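You operate a simulated robot arm through the tools that you are given. There is no shell and no other tool.

You run a simulated robot arm. Do the job below in one go: nothing can be reset, and whatever is moved stays where it is left.

Task
Thread the head: bring the leader clip from its rest to the mandrel socket.
Fine: squeeze lever open and dip roller up while it goes through; then roller down, lever closed; the emergency stop stays in. Where these are worked on the way, their far stop is far enough and under half their travel is too little: squeeze lever.

The check looks at the end state, three seconds after you hand in, the way a careful person would. Anything else that was tipped, shoved, dropped, spilled or broken makes it a failure.

Robot
A 7-joint arm with a two-finger parallel gripper, fixed in place. Base frame: the origin is on the floor under the middle of its stand, x ahead of it, y to its left, z up. Units: cm, degrees, N and s.
With the tool pointing down near the work surface it reaches from about 10 to 60 cm from the base axis. Its first joint turns from -66.0 to 66.0 degrees. Payload 1.57 kg.
The tool frame sits at the grasp point between the pads (the TCP): z along the fingers, y along the line on which they close. The tips reach 3 cm beyond it. The gripper opens to 8 cm. The fingers are 1.7 cm wide and 1.2 cm thick; the gripper's body (4 by 8.2 cm) begins 8 cm behind the TCP.
Orientation is told as [roll, pitch, yaw] about the base's x, y, z axes, in that order, counted from this pose: with the fingers straight down and closing along the base's y, the tool's x points along the base's -x, its y along +y and its z along -z.

Tools
- The arm moves only by the tool move_arm. Its arguments are lists of equal length, an entry for each row: "dp": the shift along the tool's x, y, z in cm, a list of three; "rotation": the turn, a rotation vector about the tool's x, y, z in degrees, a list of three; "jaw": the opening, from 0 (shut) to 1 (fully open). In form: {"dp": [[dx, dy, dz], ...], "rotation": [[wx, wy, wz], ...], "jaw": [jaw, ...]}. A call has 1 to 20 rows; each row shifts and turns the commanded pose from where the row before left it, along the tool's axes as they then stand. Each row takes 0.2 s and may step no farther than 5 cm and 8.6 degrees from the row before; otherwise, or with a gripper value out of range, the whole call is refused. Where a pose cannot be reached the arm comes as near as it can. A force on the tool above 60 N (or 10 N above the force at the start of the call, whichever is more), or a blocked arm, ends the call early, and 0.2 s more pass. The fingers move at their own pace (about 7.2 cm/s each) and stop on an object; they squeeze with about 36 N. The grip force told is the motor's: it shows also when the fingers shut on nothing. Time passes only in rows, and 0.2 s behind the last, so rows that do not move let the fingers close. It gives the time, the measured TCP pose, the force on the tool (base axes), the opening and the grip force at its end, in the units of the frame above (readings bear some noise), with the torque about the TCP (base axes, N m) and any sound that the robot's microphone picked up.
- Cameras (640 x 400 px; columns grow to the right, rows downward): "scene" is fixed at [3.96, 39.85, 146.99]; the picture's right is [-0.90, -0.43, 0.00], its down [-0.12, 0.26, -0.96] and it looks along [0.41, -0.86, -0.28] (base axes); focal length 312 px, centre (320, 200). "wrist" rides on the gripper at [7.2, -0.7, -12.2] in the tool frame; the picture's right is [0.09, 1.00, 0.00], its down [-0.84, 0.08, -0.54] and it looks along [-0.54, 0.05, 0.84] (tool axes); focal length 238 px, centre (320, 200). There is no depth. A picture from a camera that has moved, and an enlarged one, comes with that camera's place and axes in the base frame and with its lens. The place of the scene camera against the robot may be out by one fixed shift of up to 2.5 cm in any direction.
- camera(camera): a new picture of that camera. It takes no simulated time.
- zoom(camera, box): a new picture of the part [left, top, right, bottom] of that camera's present view, enlarged. It takes no simulated time.
- close_job(): hands the job in; it is judged then, once.

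Places have to be worked out from the pictures, the camera data and where the tool is seen. Open the gripper and draw the arm clear of the work before you hand the job in, unless the task says otherwise.

The tools are called after "Emit:" as name(argument=value, ...) on one line, values as JSON. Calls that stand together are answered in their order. move_arm: Moves the arm, as the interface text tells. Its arguments: {"type":"object","properties":{"dp":{"type":"array"},"rotation":{"type":"array"},"jaw":{"type":"array"}},"required":["dp","rotation","jaw"]} The other tools are called the same way: camera (camera) takes a picture; zoom (camera, box) takes an enlarged picture of a part of a camera's view; close_job () hands the job in.

At the start:

```text
t: 0.0
ee_pos: [31.26, -5.41, 130.84]
tcp_rot: [0.0, -0.1, 0.0]
contact_force: [-0.6, -0.3, 0.9]
wrist_torque: [0.03, -0.01, -0.05]
grip_width: 8.02
finger_force: 0.0
```

scene: 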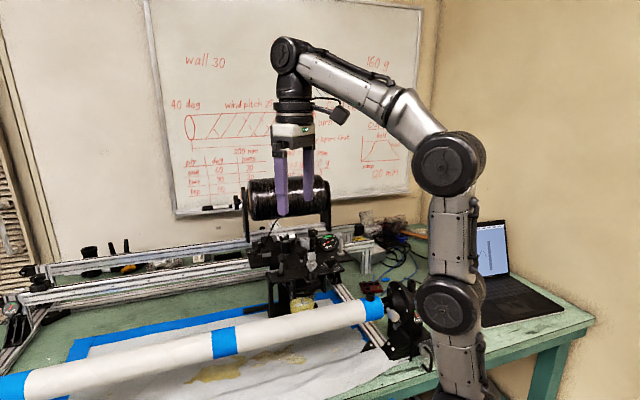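
wrist: 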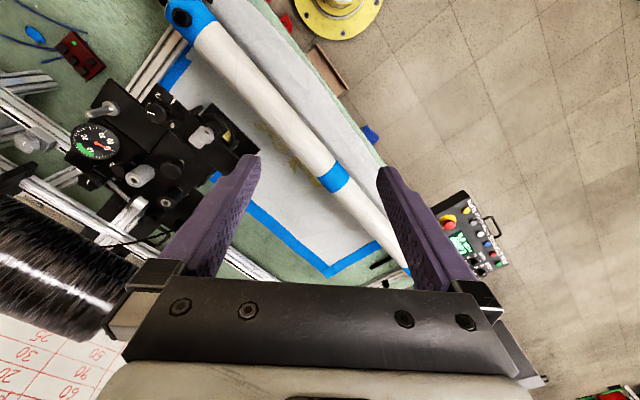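

I start by looking closer at the machine in both views before moving anything.

Emit:
zoom(camera="scene", box=[220, 160, 380, 260])

Emit:
zoom(camera="scene", box=[220, 230, 440, 368])

Emit:
zoom(camera="wrist", box=[0, 60, 260, 222])

Emit:
zoom(camera="wrist", box=[380, 170, 540, 290])

Emit:
zoom(camera="scene", box=[140, 0, 440, 188])

```text
4.00 times, centred on (300, 210) of scene
camera zoom: at [3.96, 39.85, 146.99], right [-0.9, -0.43, 0.0], down [-0.12, 0.26, -0.96], along [0.41, -0.86, -0.28], focal length 1248 px, centre (400, 160)
```

zoom: 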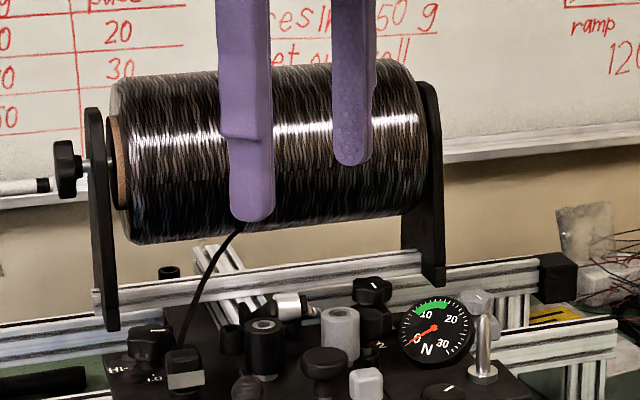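

```text
2.90 times, centred on (330, 299) of scene
camera zoom: at [3.96, 39.85, 146.99], right [-0.9, -0.43, 0.0], down [-0.12, 0.26, -0.96], along [0.41, -0.86, -0.28], focal length 904 px, centre (291, -87)
```

zoom: 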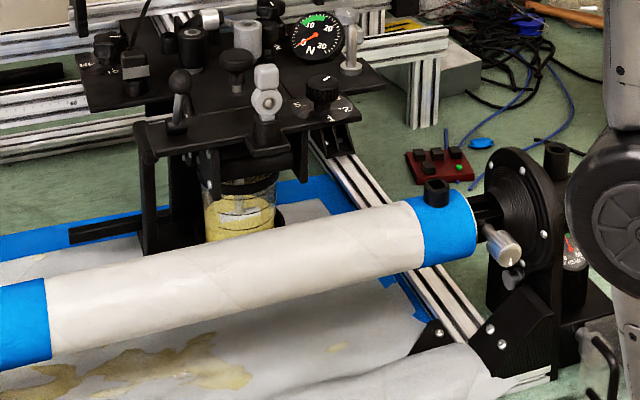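

```text
2.46 times, centred on (130, 141) of wrist
camera zoom: at [24.16, -6.11, 143.02], right [-0.09, 1.0, 0.0], down [0.84, 0.08, 0.54], along [0.54, 0.05, -0.84], focal length 587 px, centre (788, 345)
```

zoom: 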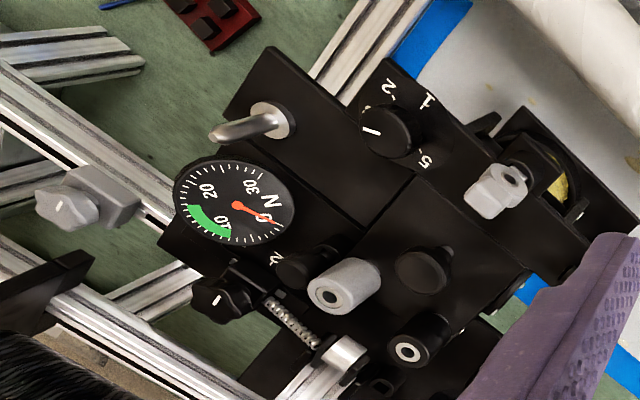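

```text
3.33 times, centred on (460, 230) of wrist
camera zoom: at [24.16, -6.11, 143.02], right [-0.09, 1.0, 0.0], down [0.84, 0.08, 0.54], along [0.54, 0.05, -0.84], focal length 794 px, centre (-147, 100)
```

zoom: 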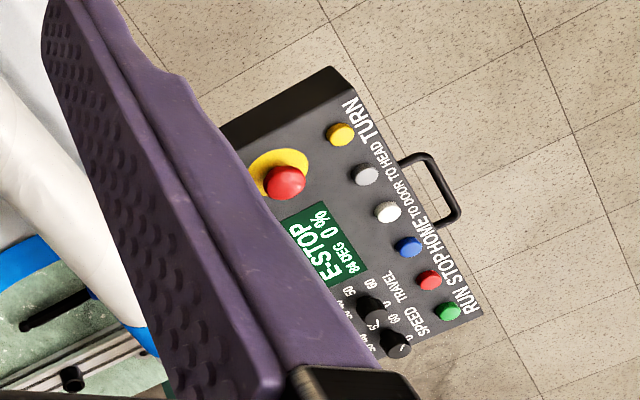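

```text
2.13 times, centred on (290, 94) of scene
camera zoom: at [3.96, 39.85, 146.99], right [-0.9, -0.43, 0.0], down [-0.12, 0.26, -0.96], along [0.41, -0.86, -0.28], focal length 664 px, centre (384, 426)
```

zoom: 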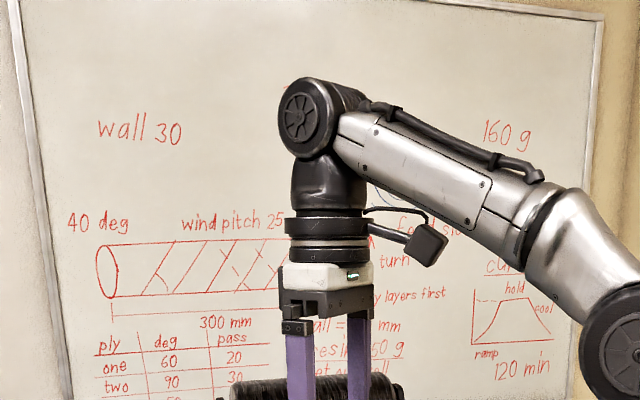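

The machine is a filament-winding head (about x 40, y -40, z 105), with the mandrel socket near (22, -27, 101) by triangulation. I swing the tool over at a safe height and turn it so the wrist camera looks at the head.

Emit:
move_arm(dp=[[1.5, -4.0, 0], [1.5, -4.0, 0], [1.5, -4.0, 0], [1.5, -4.0, 0], [0, 0, 0], [0, 0, 0], [0, 0, 0], [0, 0, 0], [0, 0, 0], [0, 0, 0], [0, 0, 0]], rotation=[[0, 0, 0], [0, 0, 0], [0, 0, 0], [0, 0, 0], [0, 0, 7.5], [0, 0, 7.5], [0, 0, 7.5], [0, 0, 7.5], [0, 0, 7.5], [0, 0, 7.5], [0, 0, 0]], jaw=[1, 1, 1, 1, 1, 1, 1, 1, 1, 1, 1])

Emit:
camera(camera="wrist")

Emit:
camera(camera="scene")

```text
t: 2.4
ee_pos: [25.27, -21.52, 130.87]
tcp_rot: [-0.1, 0.0, -45.1]
contact_force: [-0.5, 0.8, -0.2]
wrist_torque: [0.02, -0.02, 0.02]
grip_width: 8.01
finger_force: 0.1
```

```text
taken
camera wrist: at [19.81, -16.82, 143.03], right [0.64, 0.77, 0.0], down [0.65, -0.54, 0.54], along [0.42, -0.35, -0.84], focal length 238 px, centre (320, 200)
```

wrist: 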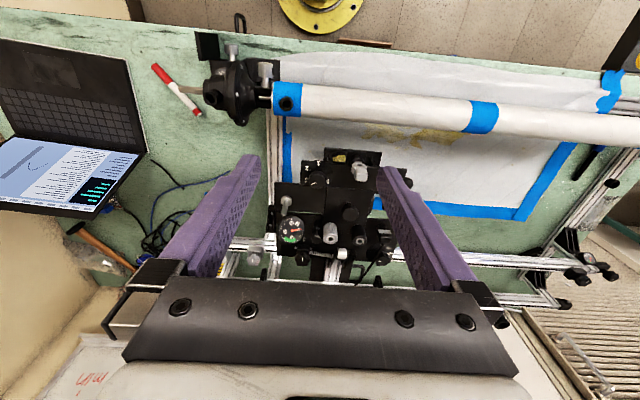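

```text
taken
```

scene: 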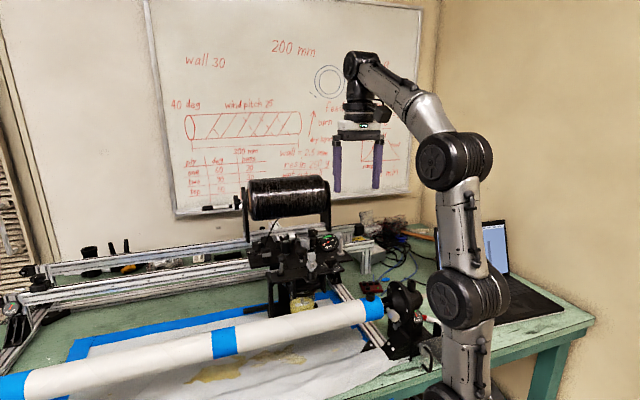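

The machine's axes line up with about this yaw; I zoom on the head and socket.

Emit:
zoom(camera="wrist", box=[255, 140, 415, 240])

Emit:
zoom(camera="wrist", box=[255, 200, 415, 290])

Emit:
zoom(camera="wrist", box=[180, 20, 340, 140])

Emit:
zoom(camera="scene", box=[240, 220, 360, 310])

Emit:
zoom(camera="scene", box=[340, 260, 460, 350])

```text
4.00 times, centred on (335, 190) of wrist
camera zoom: at [19.81, -16.82, 143.03], right [0.64, 0.77, 0.0], down [0.65, -0.54, 0.54], along [0.42, -0.35, -0.84], focal length 953 px, centre (260, 240)
```

zoom: 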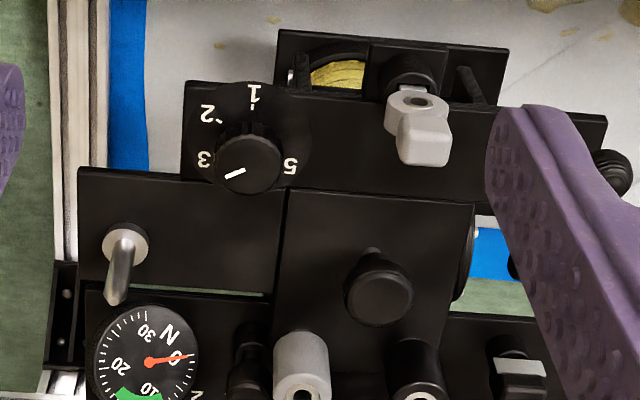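

```text
4.00 times, centred on (335, 245) of wrist
camera zoom: at [19.81, -16.82, 143.03], right [0.64, 0.77, 0.0], down [0.65, -0.54, 0.54], along [0.42, -0.35, -0.84], focal length 953 px, centre (260, 20)
```

zoom: 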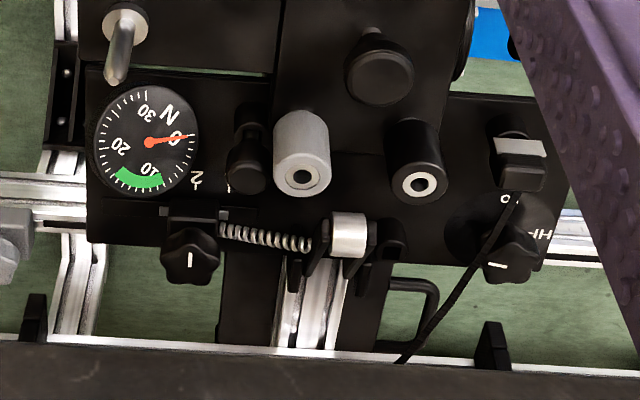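

```text
3.33 times, centred on (260, 80) of wrist
camera zoom: at [19.81, -16.82, 143.03], right [0.64, 0.77, 0.0], down [0.65, -0.54, 0.54], along [0.42, -0.35, -0.84], focal length 794 px, centre (520, 600)
```

zoom: 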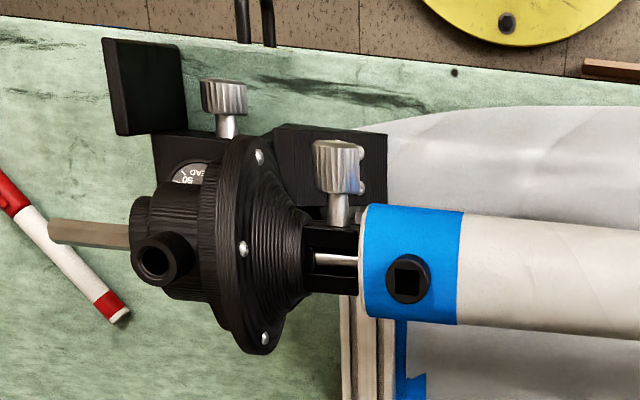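

```text
4.44 times, centred on (300, 265) of scene
camera zoom: at [3.96, 39.85, 146.99], right [-0.9, -0.43, 0.0], down [-0.12, 0.26, -0.96], along [0.41, -0.86, -0.28], focal length 1386 px, centre (409, -89)
```

zoom: 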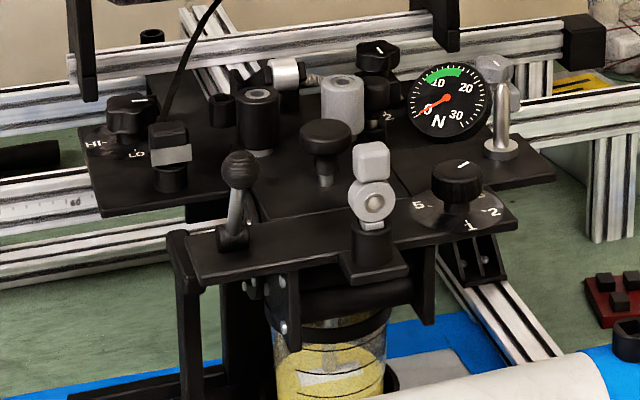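

```text
4.44 times, centred on (400, 305) of scene
camera zoom: at [3.96, 39.85, 146.99], right [-0.9, -0.43, 0.0], down [-0.12, 0.26, -0.96], along [0.41, -0.86, -0.28], focal length 1386 px, centre (-36, -267)
```

zoom: 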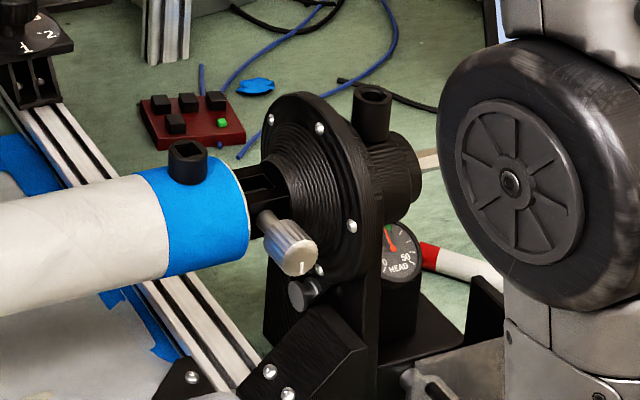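

The leader clip looks like the small black block with a grey band where the tow from the spool ends, and the socket is the square-holed boss on the mandrel's blue end. I move lower and tilt the tool to view the head from the mandrel side at a flatter angle.

Emit:
move_arm(dp=[[-0.72, -0.66, 4.0], [-0.72, -0.66, 4.0], [-0.72, -0.66, 4.0], [-0.72, -0.66, 4.0], [0, 0, 0], [0, 0, 0], [0, 0, 0], [0, 0, 0], [0, 0, 0]], rotation=[[0, 0, 0], [0, 0, 0], [0, 0, 0], [0, 0, 0], [0, -7.5, 0], [0, -7.5, 0], [0, -7.5, 0], [0, -7.5, 0], [0, 0, 0]], jaw=[1, 1, 1, 1, 1, 1, 1, 1, 1])

Emit:
camera(camera="wrist")

Emit:
camera(camera="scene")

```text
t: 4.4
ee_pos: [25.42, -25.26, 114.86]
tcp_rot: [0.0, -30.1, -44.9]
contact_force: [0.4, -0.6, -0.4]
wrist_torque: [-0.01, -0.04, 0.0]
grip_width: 7.98
finger_force: 0.1
```

```text
taken
camera wrist: at [16.33, -17.08, 121.76], right [0.65, 0.76, -0.05], down [0.37, -0.27, 0.89], along [0.66, -0.59, -0.46], focal length 238 px, centre (320, 200)
```

wrist: 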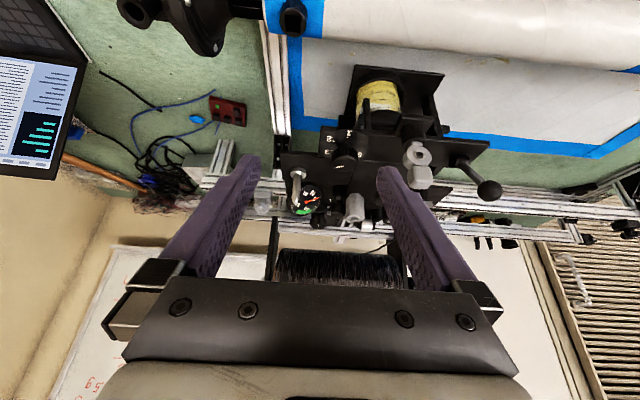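

```text
taken
```

scene: 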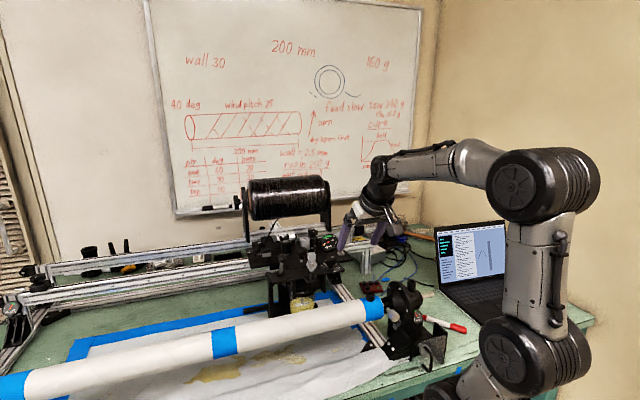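

The view is upside down (picture-down is base-up) but shows the head clearly; I zoom in on it.

Emit:
zoom(camera="wrist", box=[270, 60, 510, 240])

Emit:
zoom(camera="wrist", box=[270, 130, 400, 230])

Emit:
zoom(camera="wrist", box=[380, 120, 520, 220])

```text
2.22 times, centred on (390, 150) of wrist
camera zoom: at [16.33, -17.08, 121.76], right [0.65, 0.76, -0.05], down [0.37, -0.27, 0.89], along [0.66, -0.59, -0.46], focal length 530 px, centre (164, 311)
```

zoom: 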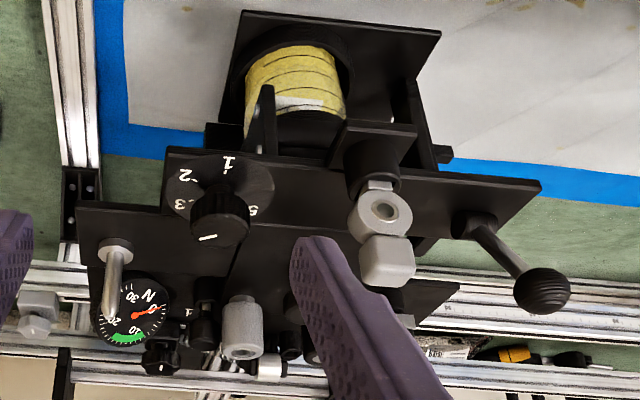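

```text
4.00 times, centred on (335, 180) of wrist
camera zoom: at [16.33, -17.08, 121.76], right [0.65, 0.76, -0.05], down [0.37, -0.27, 0.89], along [0.66, -0.59, -0.46], focal length 953 px, centre (260, 280)
```

zoom: 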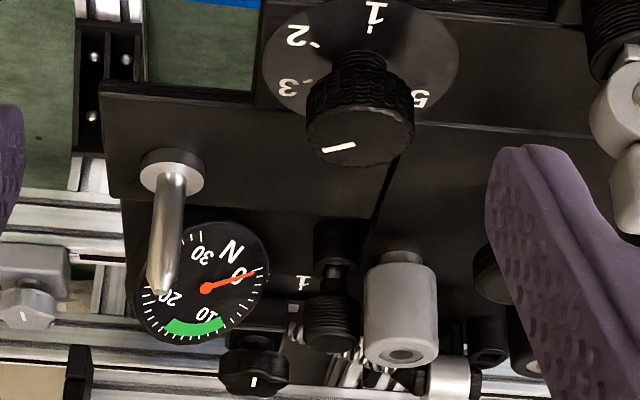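

```text
4.00 times, centred on (450, 170) of wrist
camera zoom: at [16.33, -17.08, 121.76], right [0.65, 0.76, -0.05], down [0.37, -0.27, 0.89], along [0.66, -0.59, -0.46], focal length 953 px, centre (-200, 320)
```

zoom: 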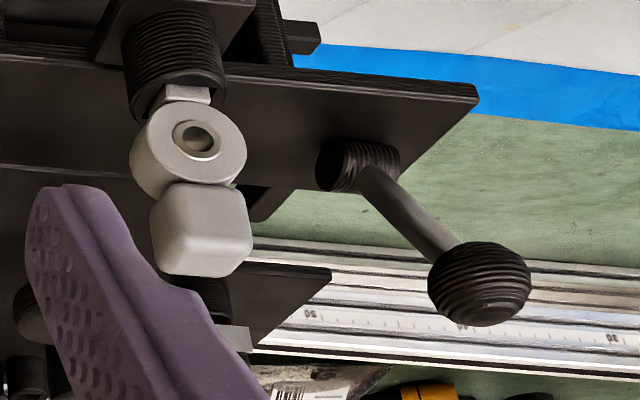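

To fix the scene camera's unknown shift I zoom onto the gripper fingers, whose place I know.

Emit:
zoom(camera="scene", box=[320, 150, 440, 260])

Emit:
zoom(camera="wrist", box=[230, 0, 470, 130])

```text
3.64 times, centred on (380, 205) of scene
camera zoom: at [3.96, 39.85, 146.99], right [-0.9, -0.43, 0.0], down [-0.12, 0.26, -0.96], along [0.41, -0.86, -0.28], focal length 1134 px, centre (102, 182)
```

zoom: 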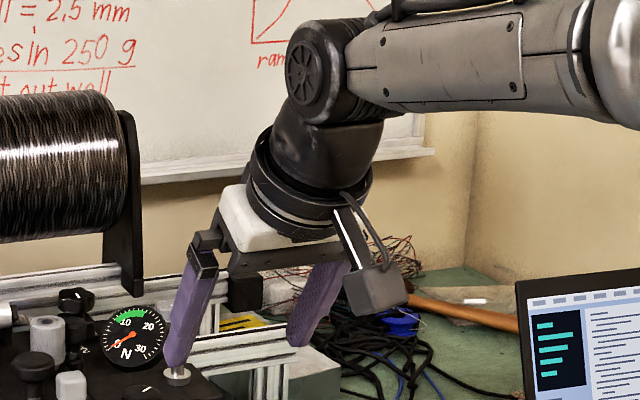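

```text
2.67 times, centred on (350, 65) of wrist
camera zoom: at [16.33, -17.08, 121.76], right [0.65, 0.76, -0.05], down [0.37, -0.27, 0.89], along [0.66, -0.59, -0.46], focal length 636 px, centre (240, 560)
```

zoom: 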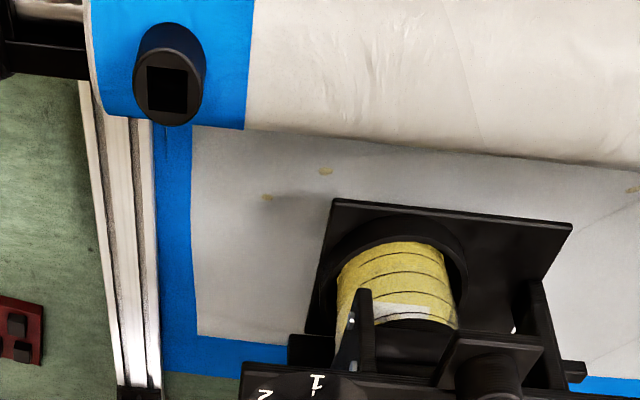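

The calibration puts the scene camera near (4.5, 40.7, 145.2); with that, the socket top is near (22.5, -26.6, 99.6), the grey block-and-ring piece near (38, -23, 108) and the ball lever near (44, -18, 108). I go round to the other side to see the grey piece, the tow block and the lever from another direction.

Emit:
move_arm(dp=[[-0.17, 3.94, -1.06], [-0.17, 3.94, -1.06], [-0.17, 3.94, -1.06], [-0.17, 3.94, -1.06], [-0.17, 3.94, -1.06], [0, 0, 0], [0, 0, 0], [0, 0, 0], [0, 0, 0], [0, 0, 0], [0, 0, 0], [0, 0, 0]], rotation=[[0, 0, 0], [0, 0, 0], [0, 0, 0], [0, 0, 0], [0, 0, 0], [3.75, 0, 6.495], [3.75, 0, 6.495], [3.75, 0, 6.495], [3.75, 0, 6.495], [3.75, 0, 6.495], [3.75, 0, 6.495], [0, 0, 0]], jaw=[1, 1, 1, 1, 1, 1, 1, 1, 1, 1, 1, 1])

Emit:
camera(camera="wrist")

Emit:
camera(camera="scene")

```text
t: 7.0
ee_pos: [38.04, -10.04, 119.75]
tcp_rot: [0.0, -30.0, -90.2]
contact_force: [0.2, -0.3, -0.2]
wrist_torque: [-0.01, -0.01, 0.02]
grip_width: 8.0
finger_force: 0.1
```

```text
taken
camera wrist: at [37.44, 2.27, 126.81], right [1.0, 0.08, -0.05], down [0.08, -0.45, 0.89], along [0.05, -0.89, -0.46], focal length 238 px, centre (320, 200)
```

wrist: 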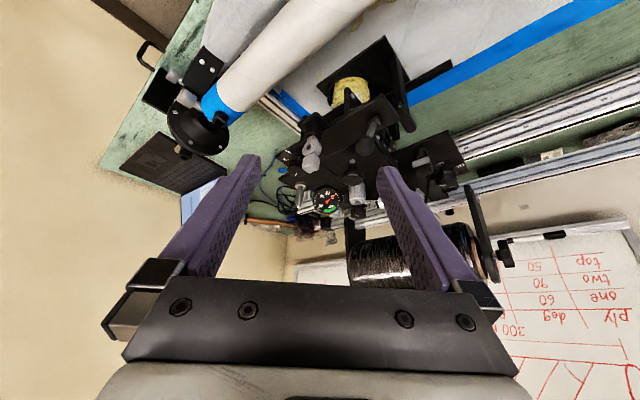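

```text
taken
```

scene: 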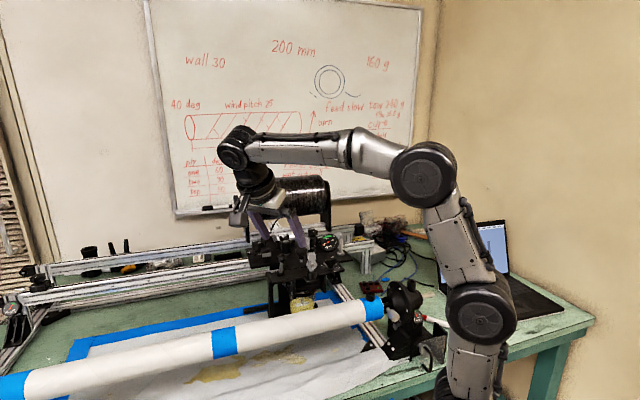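

Now from the left side; I zoom into the head and the right part of this view.

Emit:
zoom(camera="wrist", box=[260, 60, 480, 220])

Emit:
zoom(camera="wrist", box=[280, 110, 380, 190])

Emit:
zoom(camera="wrist", box=[380, 110, 480, 190])

Emit:
zoom(camera="wrist", box=[320, 60, 420, 140])

```text
2.50 times, centred on (370, 140) of wrist
camera zoom: at [37.44, 2.27, 126.81], right [1.0, 0.08, -0.05], down [0.08, -0.45, 0.89], along [0.05, -0.89, -0.46], focal length 596 px, centre (195, 350)
```

zoom: 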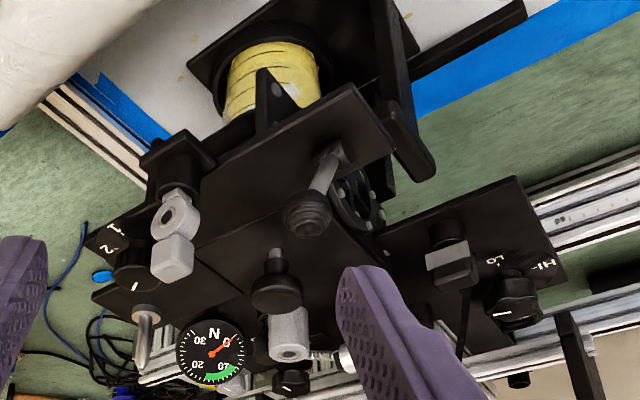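

```text
5.00 times, centred on (330, 150) of wrist
camera zoom: at [37.44, 2.27, 126.81], right [1.0, 0.08, -0.05], down [0.08, -0.45, 0.89], along [0.05, -0.89, -0.46], focal length 1192 px, centre (270, 450)
```

zoom: 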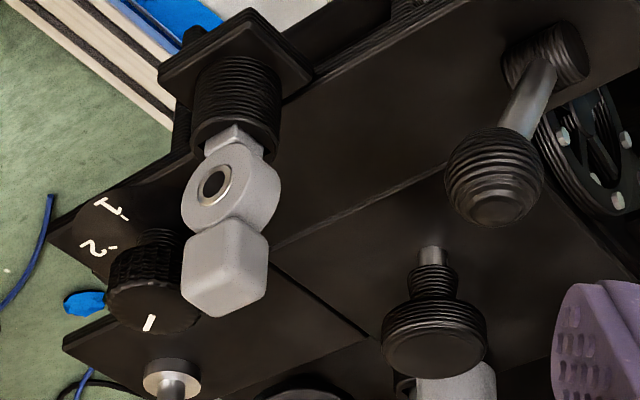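

```text
5.00 times, centred on (430, 150) of wrist
camera zoom: at [37.44, 2.27, 126.81], right [1.0, 0.08, -0.05], down [0.08, -0.45, 0.89], along [0.05, -0.89, -0.46], focal length 1192 px, centre (-230, 450)
```

zoom: 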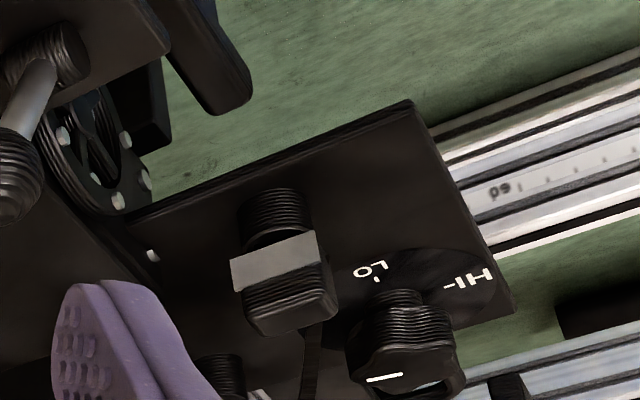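

```text
5.00 times, centred on (370, 100) of wrist
camera zoom: at [37.44, 2.27, 126.81], right [1.0, 0.08, -0.05], down [0.08, -0.45, 0.89], along [0.05, -0.89, -0.46], focal length 1192 px, centre (70, 700)
```

zoom: 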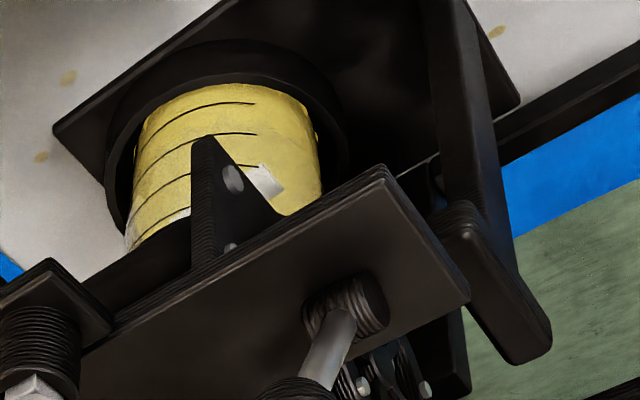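

I zoom harder on the black tow block, on the grey ring piece and on the mushroom knob to tell which is the clip and what moves how.

Emit:
zoom(camera="wrist", box=[415, 135, 465, 175])

Emit:
zoom(camera="wrist", box=[300, 125, 340, 180])

Emit:
zoom(camera="wrist", box=[340, 110, 400, 170])

Emit:
zoom(camera="scene", box=[240, 235, 290, 275])

Emit:
zoom(camera="scene", box=[280, 240, 330, 280])

```text
10.00 times, centred on (440, 155) of wrist
camera zoom: at [37.44, 2.27, 126.81], right [1.0, 0.08, -0.05], down [0.08, -0.45, 0.89], along [0.05, -0.89, -0.46], focal length 2384 px, centre (-880, 650)
```

zoom: 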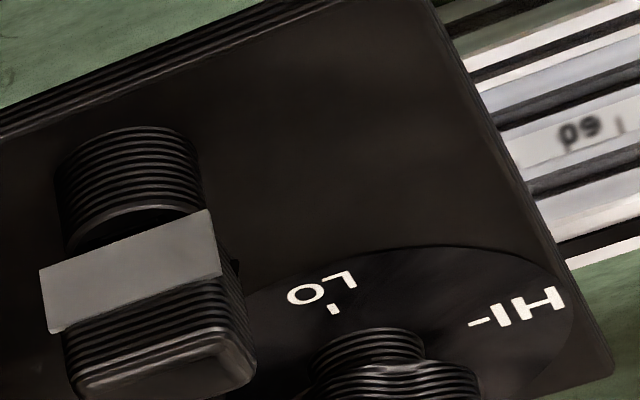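

```text
7.27 times, centred on (320, 152) of wrist
camera zoom: at [37.44, 2.27, 126.81], right [1.0, 0.08, -0.05], down [0.08, -0.45, 0.89], along [0.05, -0.89, -0.46], focal length 1734 px, centre (320, 546)
```

zoom: 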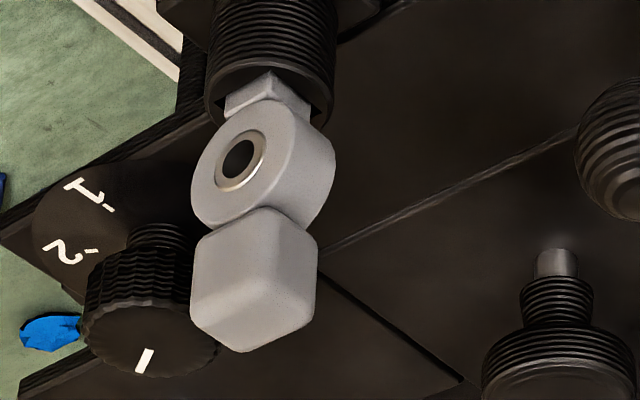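

```text
6.67 times, centred on (370, 140) of wrist
camera zoom: at [37.44, 2.27, 126.81], right [1.0, 0.08, -0.05], down [0.08, -0.45, 0.89], along [0.05, -0.89, -0.46], focal length 1589 px, centre (-13, 600)
```

zoom: 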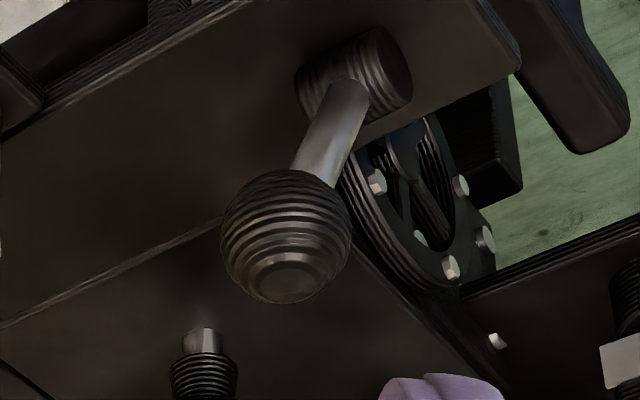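

```text
10.00 times, centred on (265, 255) of scene
camera zoom: at [3.96, 39.85, 146.99], right [-0.9, -0.43, 0.0], down [-0.12, 0.26, -0.96], along [0.41, -0.86, -0.28], focal length 3119 px, centre (870, -350)
```

zoom: 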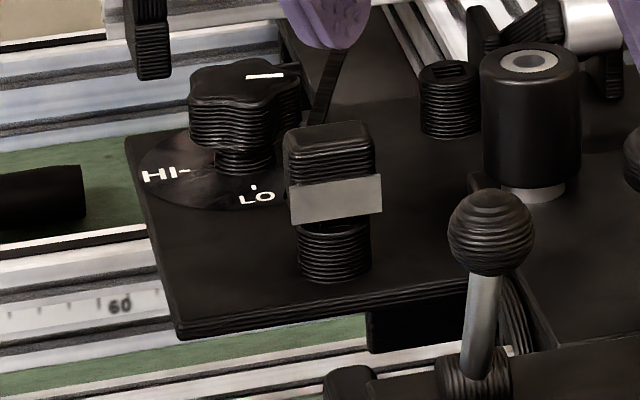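

```text
10.00 times, centred on (305, 260) of scene
camera zoom: at [3.96, 39.85, 146.99], right [-0.9, -0.43, 0.0], down [-0.12, 0.26, -0.96], along [0.41, -0.86, -0.28], focal length 3119 px, centre (470, -400)
```

zoom: 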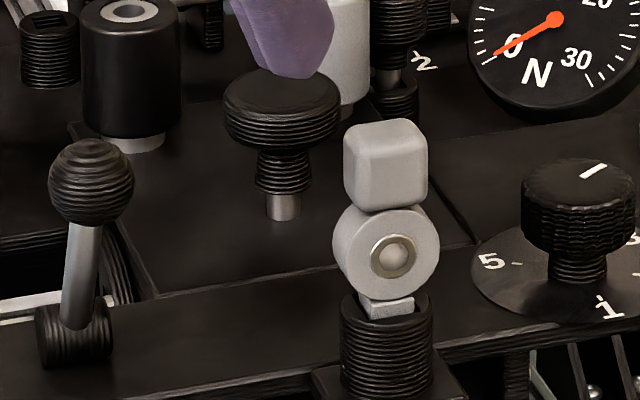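

There is also an empty square boss beside the black roller, and the black block with the silver band carries the tow, so it is the likely leader clip (near 55.5, -28.4, 104.5). I go above the head to get a top view at closer range.

Emit:
move_arm(dp=[[0, 0, 0], [0, 0, 0], [0, 0, 0], [0, 0, 0], [0, 0, 0], [0, 0, 0], [0, 0, 0], [0, 0, 0], [0, 0, 0], [0, 0, 0], [-3.33, -2.6, 0.4], [-3.33, -2.6, 0.4], [-3.33, -2.6, 0.4], [0, 0, 0]], rotation=[[0, 7.5, 0], [0, 7.5, 0], [0, 7.5, 0], [0, 7.5, 0], [0, 0, -7.5], [0, 0, -7.5], [0, 0, -7.5], [0, 0, -7.5], [0, 0, -7.5], [0, 0, -7.5], [0, 0, 0], [0, 0, 0], [0, 0, 0], [0, 0, 0]], jaw=[1, 1, 1, 1, 1, 1, 1, 1, 1, 1, 1, 1, 1, 1])

Emit:
camera(camera="wrist")

Emit:
zoom(camera="wrist", box=[220, 80, 420, 205])

Emit:
zoom(camera="wrist", box=[240, 170, 420, 282])

Emit:
zoom(camera="wrist", box=[380, 100, 580, 280])

```text
t: 10.0
ee_pos: [39.59, -22.72, 118.66]
tcp_rot: [0.0, 0.1, -45.0]
contact_force: [0.0, 0.0, -0.3]
wrist_torque: [0.01, 0.01, 0.0]
grip_width: 8.02
finger_force: 0.1
```

```text
taken
camera wrist: at [34.09, -18.07, 130.86], right [0.64, 0.77, 0.0], down [0.65, -0.54, 0.54], along [0.42, -0.35, -0.84], focal length 238 px, centre (320, 200)
```

wrist: 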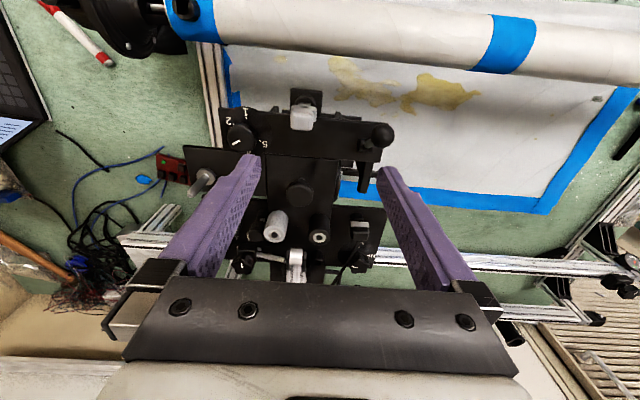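

```text
3.20 times, centred on (320, 142) of wrist
camera zoom: at [34.09, -18.07, 130.86], right [0.64, 0.77, 0.0], down [0.65, -0.54, 0.54], along [0.42, -0.35, -0.84], focal length 763 px, centre (320, 384)
```

zoom: 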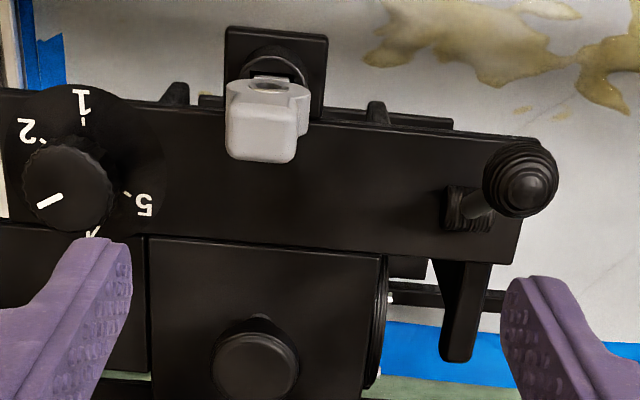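

```text
3.56 times, centred on (330, 226) of wrist
camera zoom: at [34.09, -18.07, 130.86], right [0.64, 0.77, 0.0], down [0.65, -0.54, 0.54], along [0.42, -0.35, -0.84], focal length 848 px, centre (284, 108)
```

zoom: 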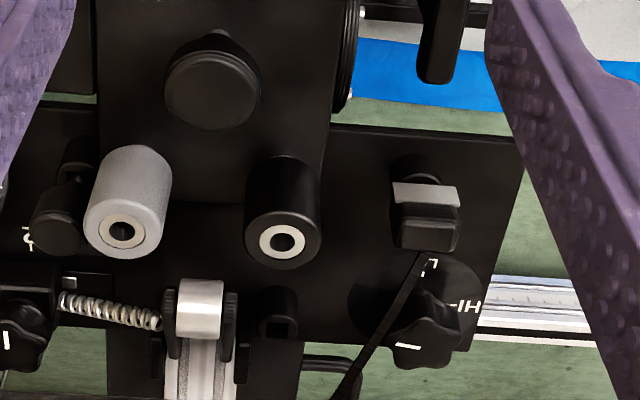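

```text
2.22 times, centred on (480, 190) of wrist
camera zoom: at [34.09, -18.07, 130.86], right [0.64, 0.77, 0.0], down [0.65, -0.54, 0.54], along [0.42, -0.35, -0.84], focal length 530 px, centre (-36, 222)
```

zoom: 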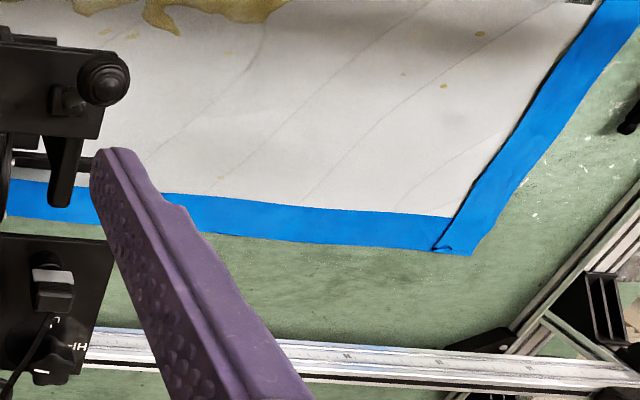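

The top view shows the tow ending in the black block, which confirms it as the leader clip. I now take a low side view to see what the ball lever and mushroom knob work beneath the plates.

Emit:
move_arm(dp=[[3.33, 2.6, -0.4], [3.33, 2.6, -0.4], [3.33, 2.6, -0.4], [0, 0, 0], [0, 0, 0], [0, 0, 0], [0, 0, 0], [0, 0, 0], [0, 0, 0], [0, 0, 0], [0, 0, 0], [0, 0, 0], [0, 0, 0], [0, 0, 0], [0, 0, 0], [0, 0, 0]], rotation=[[0, 0, 0], [0, 0, 0], [0, 0, 0], [0, 0, 7.5], [0, 0, 7.5], [0, 0, 7.5], [0, 0, 7.5], [0, 0, 7.5], [0, 0, 7.5], [0, -7.5, 0], [0, -7.5, 0], [0, -7.5, 0], [0, -7.5, 0], [0, -7.5, 0], [0, -7.5, 0], [0, 0, 0]], jaw=[1, 1, 1, 1, 1, 1, 1, 1, 1, 1, 1, 1, 1, 1, 1, 1])

Emit:
move_arm(dp=[[2.96, 1.75, 1.55], [2.96, 1.75, 1.55], [2.96, 1.75, 1.55], [2.96, 1.75, 1.55], [0, 0, 0]], rotation=[[0, 0, 0], [0, 0, 0], [0, 0, 0], [0, 0, 0], [0, 0, 0]], jaw=[1, 1, 1, 1, 1])

Emit:
camera(camera="wrist")

```text
t: 13.4
ee_pos: [38.07, -10.02, 119.86]
tcp_rot: [0.2, -45.1, -90.1]
contact_force: [0.5, 0.1, 0.3]
wrist_torque: [0.0, 0.01, -0.01]
grip_width: 8.01
finger_force: 0.1
```

```text
t: 14.6
ee_pos: [45.06, -6.09, 107.21]
tcp_rot: [0.1, -45.0, -90.1]
contact_force: [0.1, -0.6, -0.1]
wrist_torque: [0.01, 0.01, -0.01]
grip_width: 7.99
finger_force: 0.1
```

```text
taken
camera wrist: at [44.44, 7.67, 110.66], right [1.0, 0.06, -0.06], down [0.08, -0.21, 0.97], along [0.05, -0.98, -0.21], focal length 238 px, centre (320, 200)
```

wrist: 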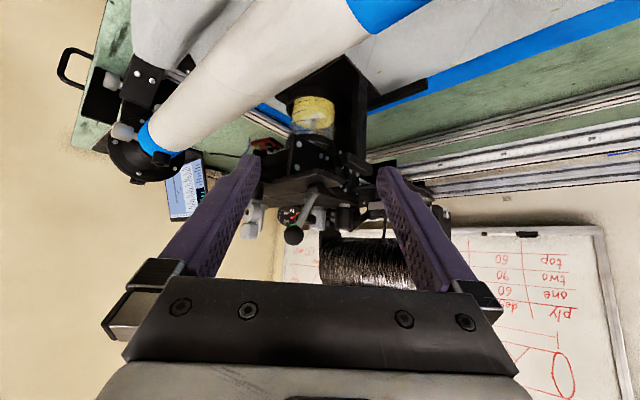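

I zoom on the underside of the plates in this low view.

Emit:
zoom(camera="wrist", box=[240, 50, 400, 170])

Emit:
zoom(camera="wrist", box=[250, 130, 400, 250])

Emit:
zoom(camera="wrist", box=[270, 120, 390, 200])

```text
3.33 times, centred on (320, 110) of wrist
camera zoom: at [44.44, 7.67, 110.66], right [1.0, 0.06, -0.06], down [0.08, -0.21, 0.97], along [0.05, -0.98, -0.21], focal length 794 px, centre (320, 500)
```

zoom: 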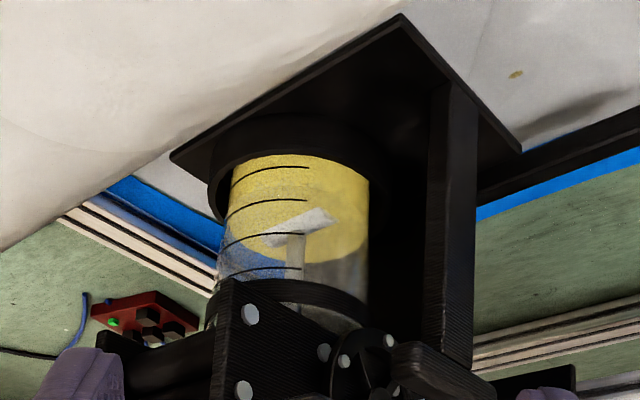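

```text
3.33 times, centred on (325, 190) of wrist
camera zoom: at [44.44, 7.67, 110.66], right [1.0, 0.06, -0.06], down [0.08, -0.21, 0.97], along [0.05, -0.98, -0.21], focal length 794 px, centre (303, 233)
```

zoom: 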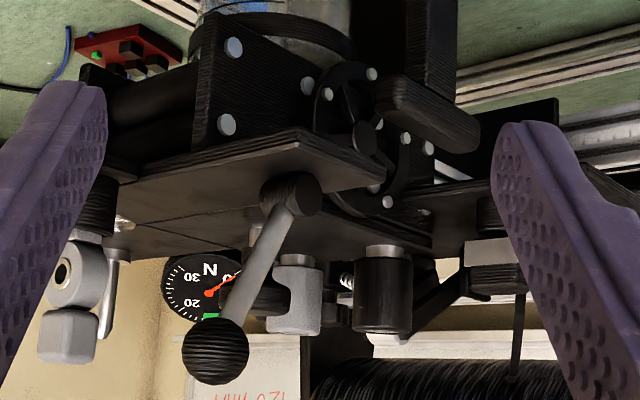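

```text
5.00 times, centred on (330, 160) of wrist
camera zoom: at [44.44, 7.67, 110.66], right [1.0, 0.06, -0.06], down [0.08, -0.21, 0.97], along [0.05, -0.98, -0.21], focal length 1192 px, centre (270, 400)
```

zoom: 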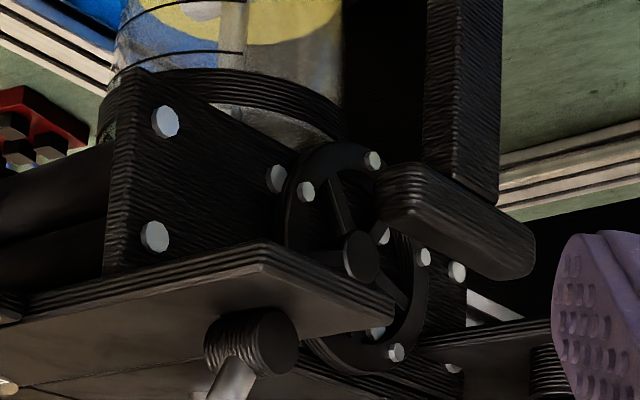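

The low view shows the mushroom knob's rod carrying a roller dipped in the resin pot (knob = dip roller, now down), and the ball lever at hub (45.3, -20.0, 103.4) with ball (43.2, -18.0, 109.1) is the squeeze lever, leaning 27° toward the mandrel. I return to an upright tool and hover above the ball.

Emit:
move_arm(dp=[[-2.96, -1.75, -1.55], [-2.96, -1.75, -1.55], [-2.96, -1.75, -1.55], [-2.96, -1.75, -1.55], [0, 0, 0], [0, 0, 0], [0, 0, 0], [0, 0, 0], [0, 0, 0], [0, 0, 0], [0, 0, 0], [0, 0, 0], [0, 0, 0], [0, 0, 0], [0, 0, 0], [0, 0, 0]], rotation=[[0, 0, 0], [0, 0, 0], [0, 0, 0], [0, 0, 0], [0, 7.5, 0], [0, 7.5, 0], [0, 7.5, 0], [0, 7.5, 0], [0, 7.5, 0], [0, 7.5, 0], [0, 0, -7.5], [0, 0, -7.5], [0, 0, -7.5], [0, 0, -7.5], [0, 0, -7.5], [0, 0, -7.5]], jaw=[1, 1, 1, 1, 1, 1, 1, 1, 1, 1, 1, 1, 1, 1, 1, 1])

Emit:
move_arm(dp=[[-4.65, -1.0, 0.4], [-4.65, -1.0, 0.4], [0, 0, 0]], rotation=[[0, 0, 0], [0, 0, 0], [0, 0, 0]], jaw=[1, 1, 1])

Emit:
camera(camera="wrist")

Emit:
zoom(camera="wrist", box=[240, 100, 400, 220])

```text
t: 18.0
ee_pos: [38.02, -10.05, 119.89]
tcp_rot: [-0.1, 0.0, -44.9]
contact_force: [-0.1, 0.0, 0.2]
wrist_torque: [0.02, 0.01, -0.02]
grip_width: 8.04
finger_force: 0.1
```

```text
t: 18.8
ee_pos: [43.17, -18.05, 119.06]
tcp_rot: [0.0, 0.0, -45.0]
contact_force: [0.7, -1.5, 0.0]
wrist_torque: [-0.01, 0.0, -0.01]
grip_width: 7.99
finger_force: 0.1
```

```text
taken
camera wrist: at [37.68, -13.4, 131.27], right [0.64, 0.77, 0.0], down [0.65, -0.54, 0.54], along [0.42, -0.35, -0.84], focal length 238 px, centre (320, 200)
```

wrist: 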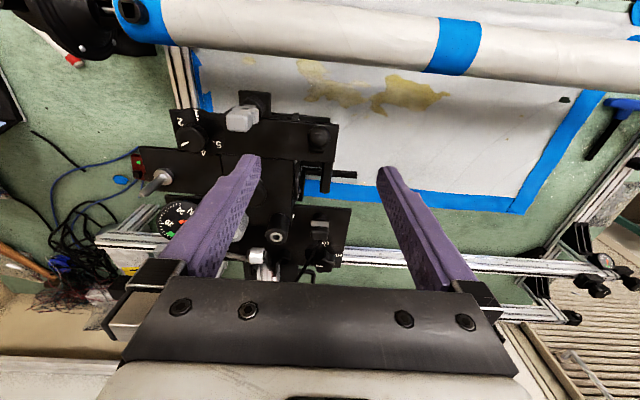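

```text
3.33 times, centred on (320, 160) of wrist
camera zoom: at [37.68, -13.4, 131.27], right [0.64, 0.77, 0.0], down [0.65, -0.54, 0.54], along [0.42, -0.35, -0.84], focal length 794 px, centre (320, 333)
```

zoom: 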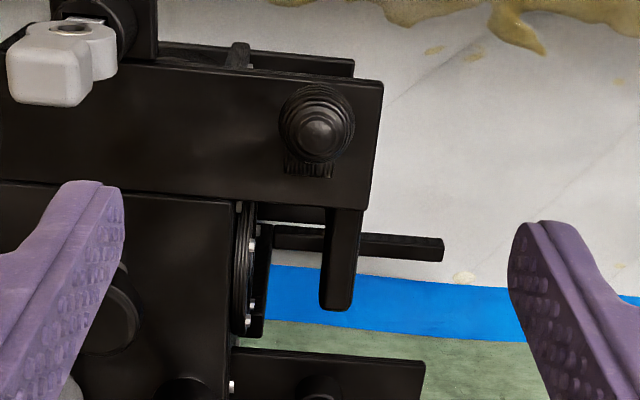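

The ball sits centred under the tool (ray gives 43.26, -18.17). I narrow the jaw, descend 10 cm so the pads straddle the ball, then close on it.

Emit:
move_arm(dp=[[0, 0, 0], [0, 0, 3.0], [0, 0, 3.0], [0, 0, 2.0], [0, 0, 1.7], [0, 0, 0]], rotation=[[0, 0, 0], [0, 0, 0], [0, 0, 0], [0, 0, 0], [0, 0, 0], [0, 0, 0]], jaw=[0.6, 0.6, 0.6, 0.6, 0.6, 0.6])

Emit:
zoom(camera="wrist", box=[220, 80, 420, 240])

Emit:
zoom(camera="scene", box=[230, 190, 350, 290])

```text
t: 20.2
ee_pos: [43.22, -18.06, 109.34]
tcp_rot: [0.0, 0.0, -45.0]
contact_force: [-0.1, 0.5, 0.3]
wrist_torque: [-0.01, 0.0, 0.0]
grip_width: 4.8
finger_force: 0.1
```

```text
2.50 times, centred on (320, 160) of wrist
camera zoom: at [37.68, -13.46, 121.55], right [0.64, 0.77, 0.0], down [0.65, -0.54, 0.54], along [0.42, -0.35, -0.84], focal length 596 px, centre (320, 300)
```

zoom: 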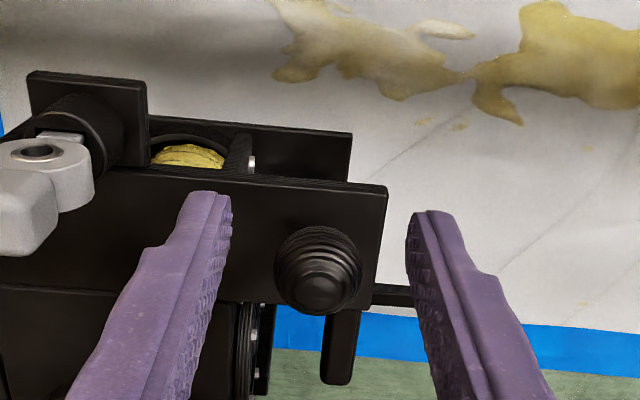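

```text
4.00 times, centred on (290, 240) of scene
camera zoom: at [3.96, 39.85, 146.99], right [-0.9, -0.43, 0.0], down [-0.12, 0.26, -0.96], along [0.41, -0.86, -0.28], focal length 1248 px, centre (440, 40)
```

zoom: 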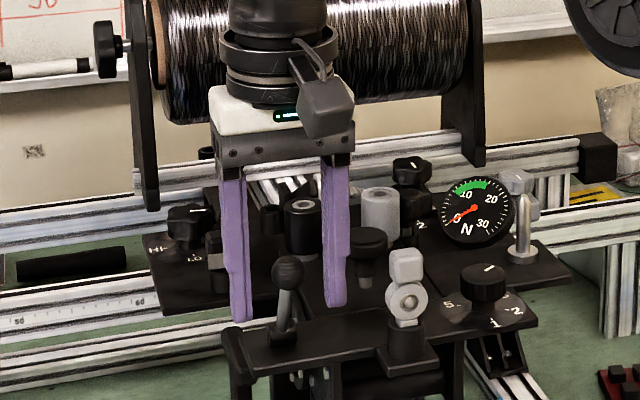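

Both views put the ball between the pads at the TCP. I close on it gently and hold.

Emit:
move_arm(dp=[[0, 0, 0], [0, 0, 0], [0, 0, 0], [0, 0, 0]], rotation=[[0, 0, 0], [0, 0, 0], [0, 0, 0], [0, 0, 0]], jaw=[0.3, 0.15, 0.1, 0.1])

Emit:
zoom(camera="wrist", box=[220, 80, 420, 240])

```text
t: 21.2
ee_pos: [43.13, -18.19, 109.41]
tcp_rot: [-0.1, -0.1, -45.1]
contact_force: [-3.3, -1.7, -0.6]
wrist_torque: [-0.02, 0.03, -0.03]
grip_width: 2.06
finger_force: 33.8
```

```text
2.50 times, centred on (320, 160) of wrist
camera zoom: at [37.67, -13.48, 121.57], right [0.64, 0.77, 0.0], down [0.65, -0.54, 0.54], along [0.42, -0.35, -0.84], focal length 596 px, centre (320, 300)
```

zoom: 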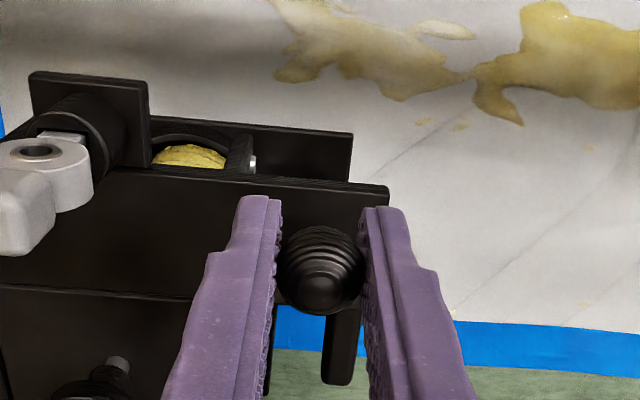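

The grip closed on the ball (2.06 cm). I test the lever with a small arc step away from the mandrel (+f direction) and read the force.

Emit:
move_arm(dp=[[-0.52, -0.1, -0.22], [0, 0, 0]], rotation=[[0, 0, 0], [0, 0, 0]], jaw=[0.1, 0.1])

```text
t: 21.8
ee_pos: [43.43, -18.36, 109.45]
tcp_rot: [0.0, 0.3, -45.0]
contact_force: [-9.6, 11.3, -1.9]
wrist_torque: [0.68, 0.66, -0.03]
grip_width: 2.06
finger_force: 34.5
```

It resists with about 15 N after 0.3 cm. I go back and test the other way (toward the mandrel) before deciding.

Emit:
move_arm(dp=[[0.52, 0.0, 0.22], [0, 0, 0], [0.4, 0, 0.2], [0, 0, 0]], rotation=[[0, 0, 0], [0, 0, 0], [0, 0, 0], [0, 0, 0]], jaw=[0.1, 0.1, 0.1, 0.1])

```text
t: 22.8
ee_pos: [43.08, -18.06, 109.34]
tcp_rot: [0.2, -0.7, -45.0]
contact_force: [18.3, -15.5, 6.7]
wrist_torque: [-0.52, -0.49, -0.02]
grip_width: 2.08
finger_force: 33.7
```

The lever is against its stop on the mandrel side (stiff, 24 N at 0.1 cm), so it opens away from the mandrel. I swing it that way along the arc in small rows.

Emit:
move_arm(dp=[[-0.5, 0, -0.25], [-0.5, 0, -0.22], [-0.5, 0, -0.2], [0, 0, 0]], rotation=[[0, 0, 0], [0, 0, 0], [0, 0, 0], [0, 0, 0]], jaw=[0.1, 0.1, 0.1, 0.1])

```text
t: 23.8
ee_pos: [43.86, -18.75, 109.67]
tcp_rot: [-0.1, 0.4, -45.0]
contact_force: [-9.8, 9.1, -3.6]
wrist_torque: [0.7, 0.62, 0.02]
grip_width: 2.1
finger_force: 33.6
```

The lever follows with a steady 13 N of friction, so I keep swinging it along its arc over the top.

Emit:
move_arm(dp=[[-0.6, 0, -0.1], [-0.6, 0, -0.07], [-0.57, 0, 0], [-0.57, 0, 0], [0, 0, 0]], rotation=[[0, 0, 0], [0, 0, 0], [0, 0, 0], [0, 0, 0], [0, 0, 0]], jaw=[0.1, 0.1, 0.1, 0.1, 0.1])

Emit:
zoom(camera="wrist", box=[220, 80, 420, 240])

```text
t: 25.0
ee_pos: [45.47, -20.56, 110.05]
tcp_rot: [0.0, 0.0, -45.0]
contact_force: [-6.3, 13.3, 7.4]
wrist_torque: [0.68, 0.67, -0.03]
grip_width: 2.08
finger_force: 34.1
```

```text
2.50 times, centred on (320, 160) of wrist
camera zoom: at [40.04, -15.91, 122.24], right [0.64, 0.77, 0.0], down [0.65, -0.54, 0.54], along [0.42, -0.35, -0.84], focal length 596 px, centre (320, 300)
```

zoom: 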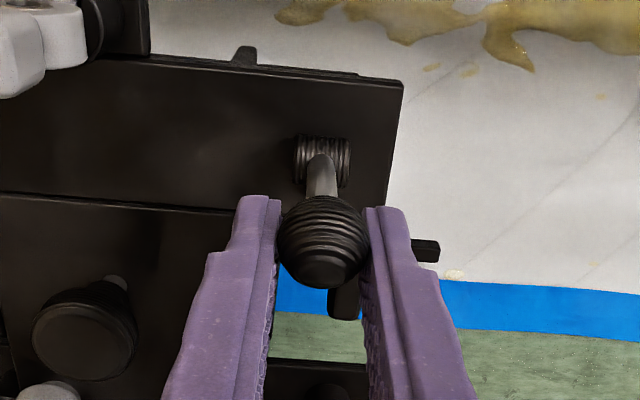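

Past vertical and still moving freely; I continue down the far side of the arc.

Emit:
move_arm(dp=[[-0.57, 0, 0.05], [-0.57, 0, 0.1], [-0.54, 0, 0.18], [-0.54, 0, 0.22], [0, 0, 0]], rotation=[[0, 0, 0], [0, 0, 0], [0, 0, 0], [0, 0, 0], [0, 0, 0]], jaw=[0.1, 0.1, 0.1, 0.1, 0.1])

```text
t: 26.2
ee_pos: [47.17, -22.15, 109.43]
tcp_rot: [0.0, 0.0, -45.0]
contact_force: [0.4, 0.4, 0.3]
wrist_torque: [0.03, 0.01, 0.02]
grip_width: 0.79
finger_force: 0.1
```

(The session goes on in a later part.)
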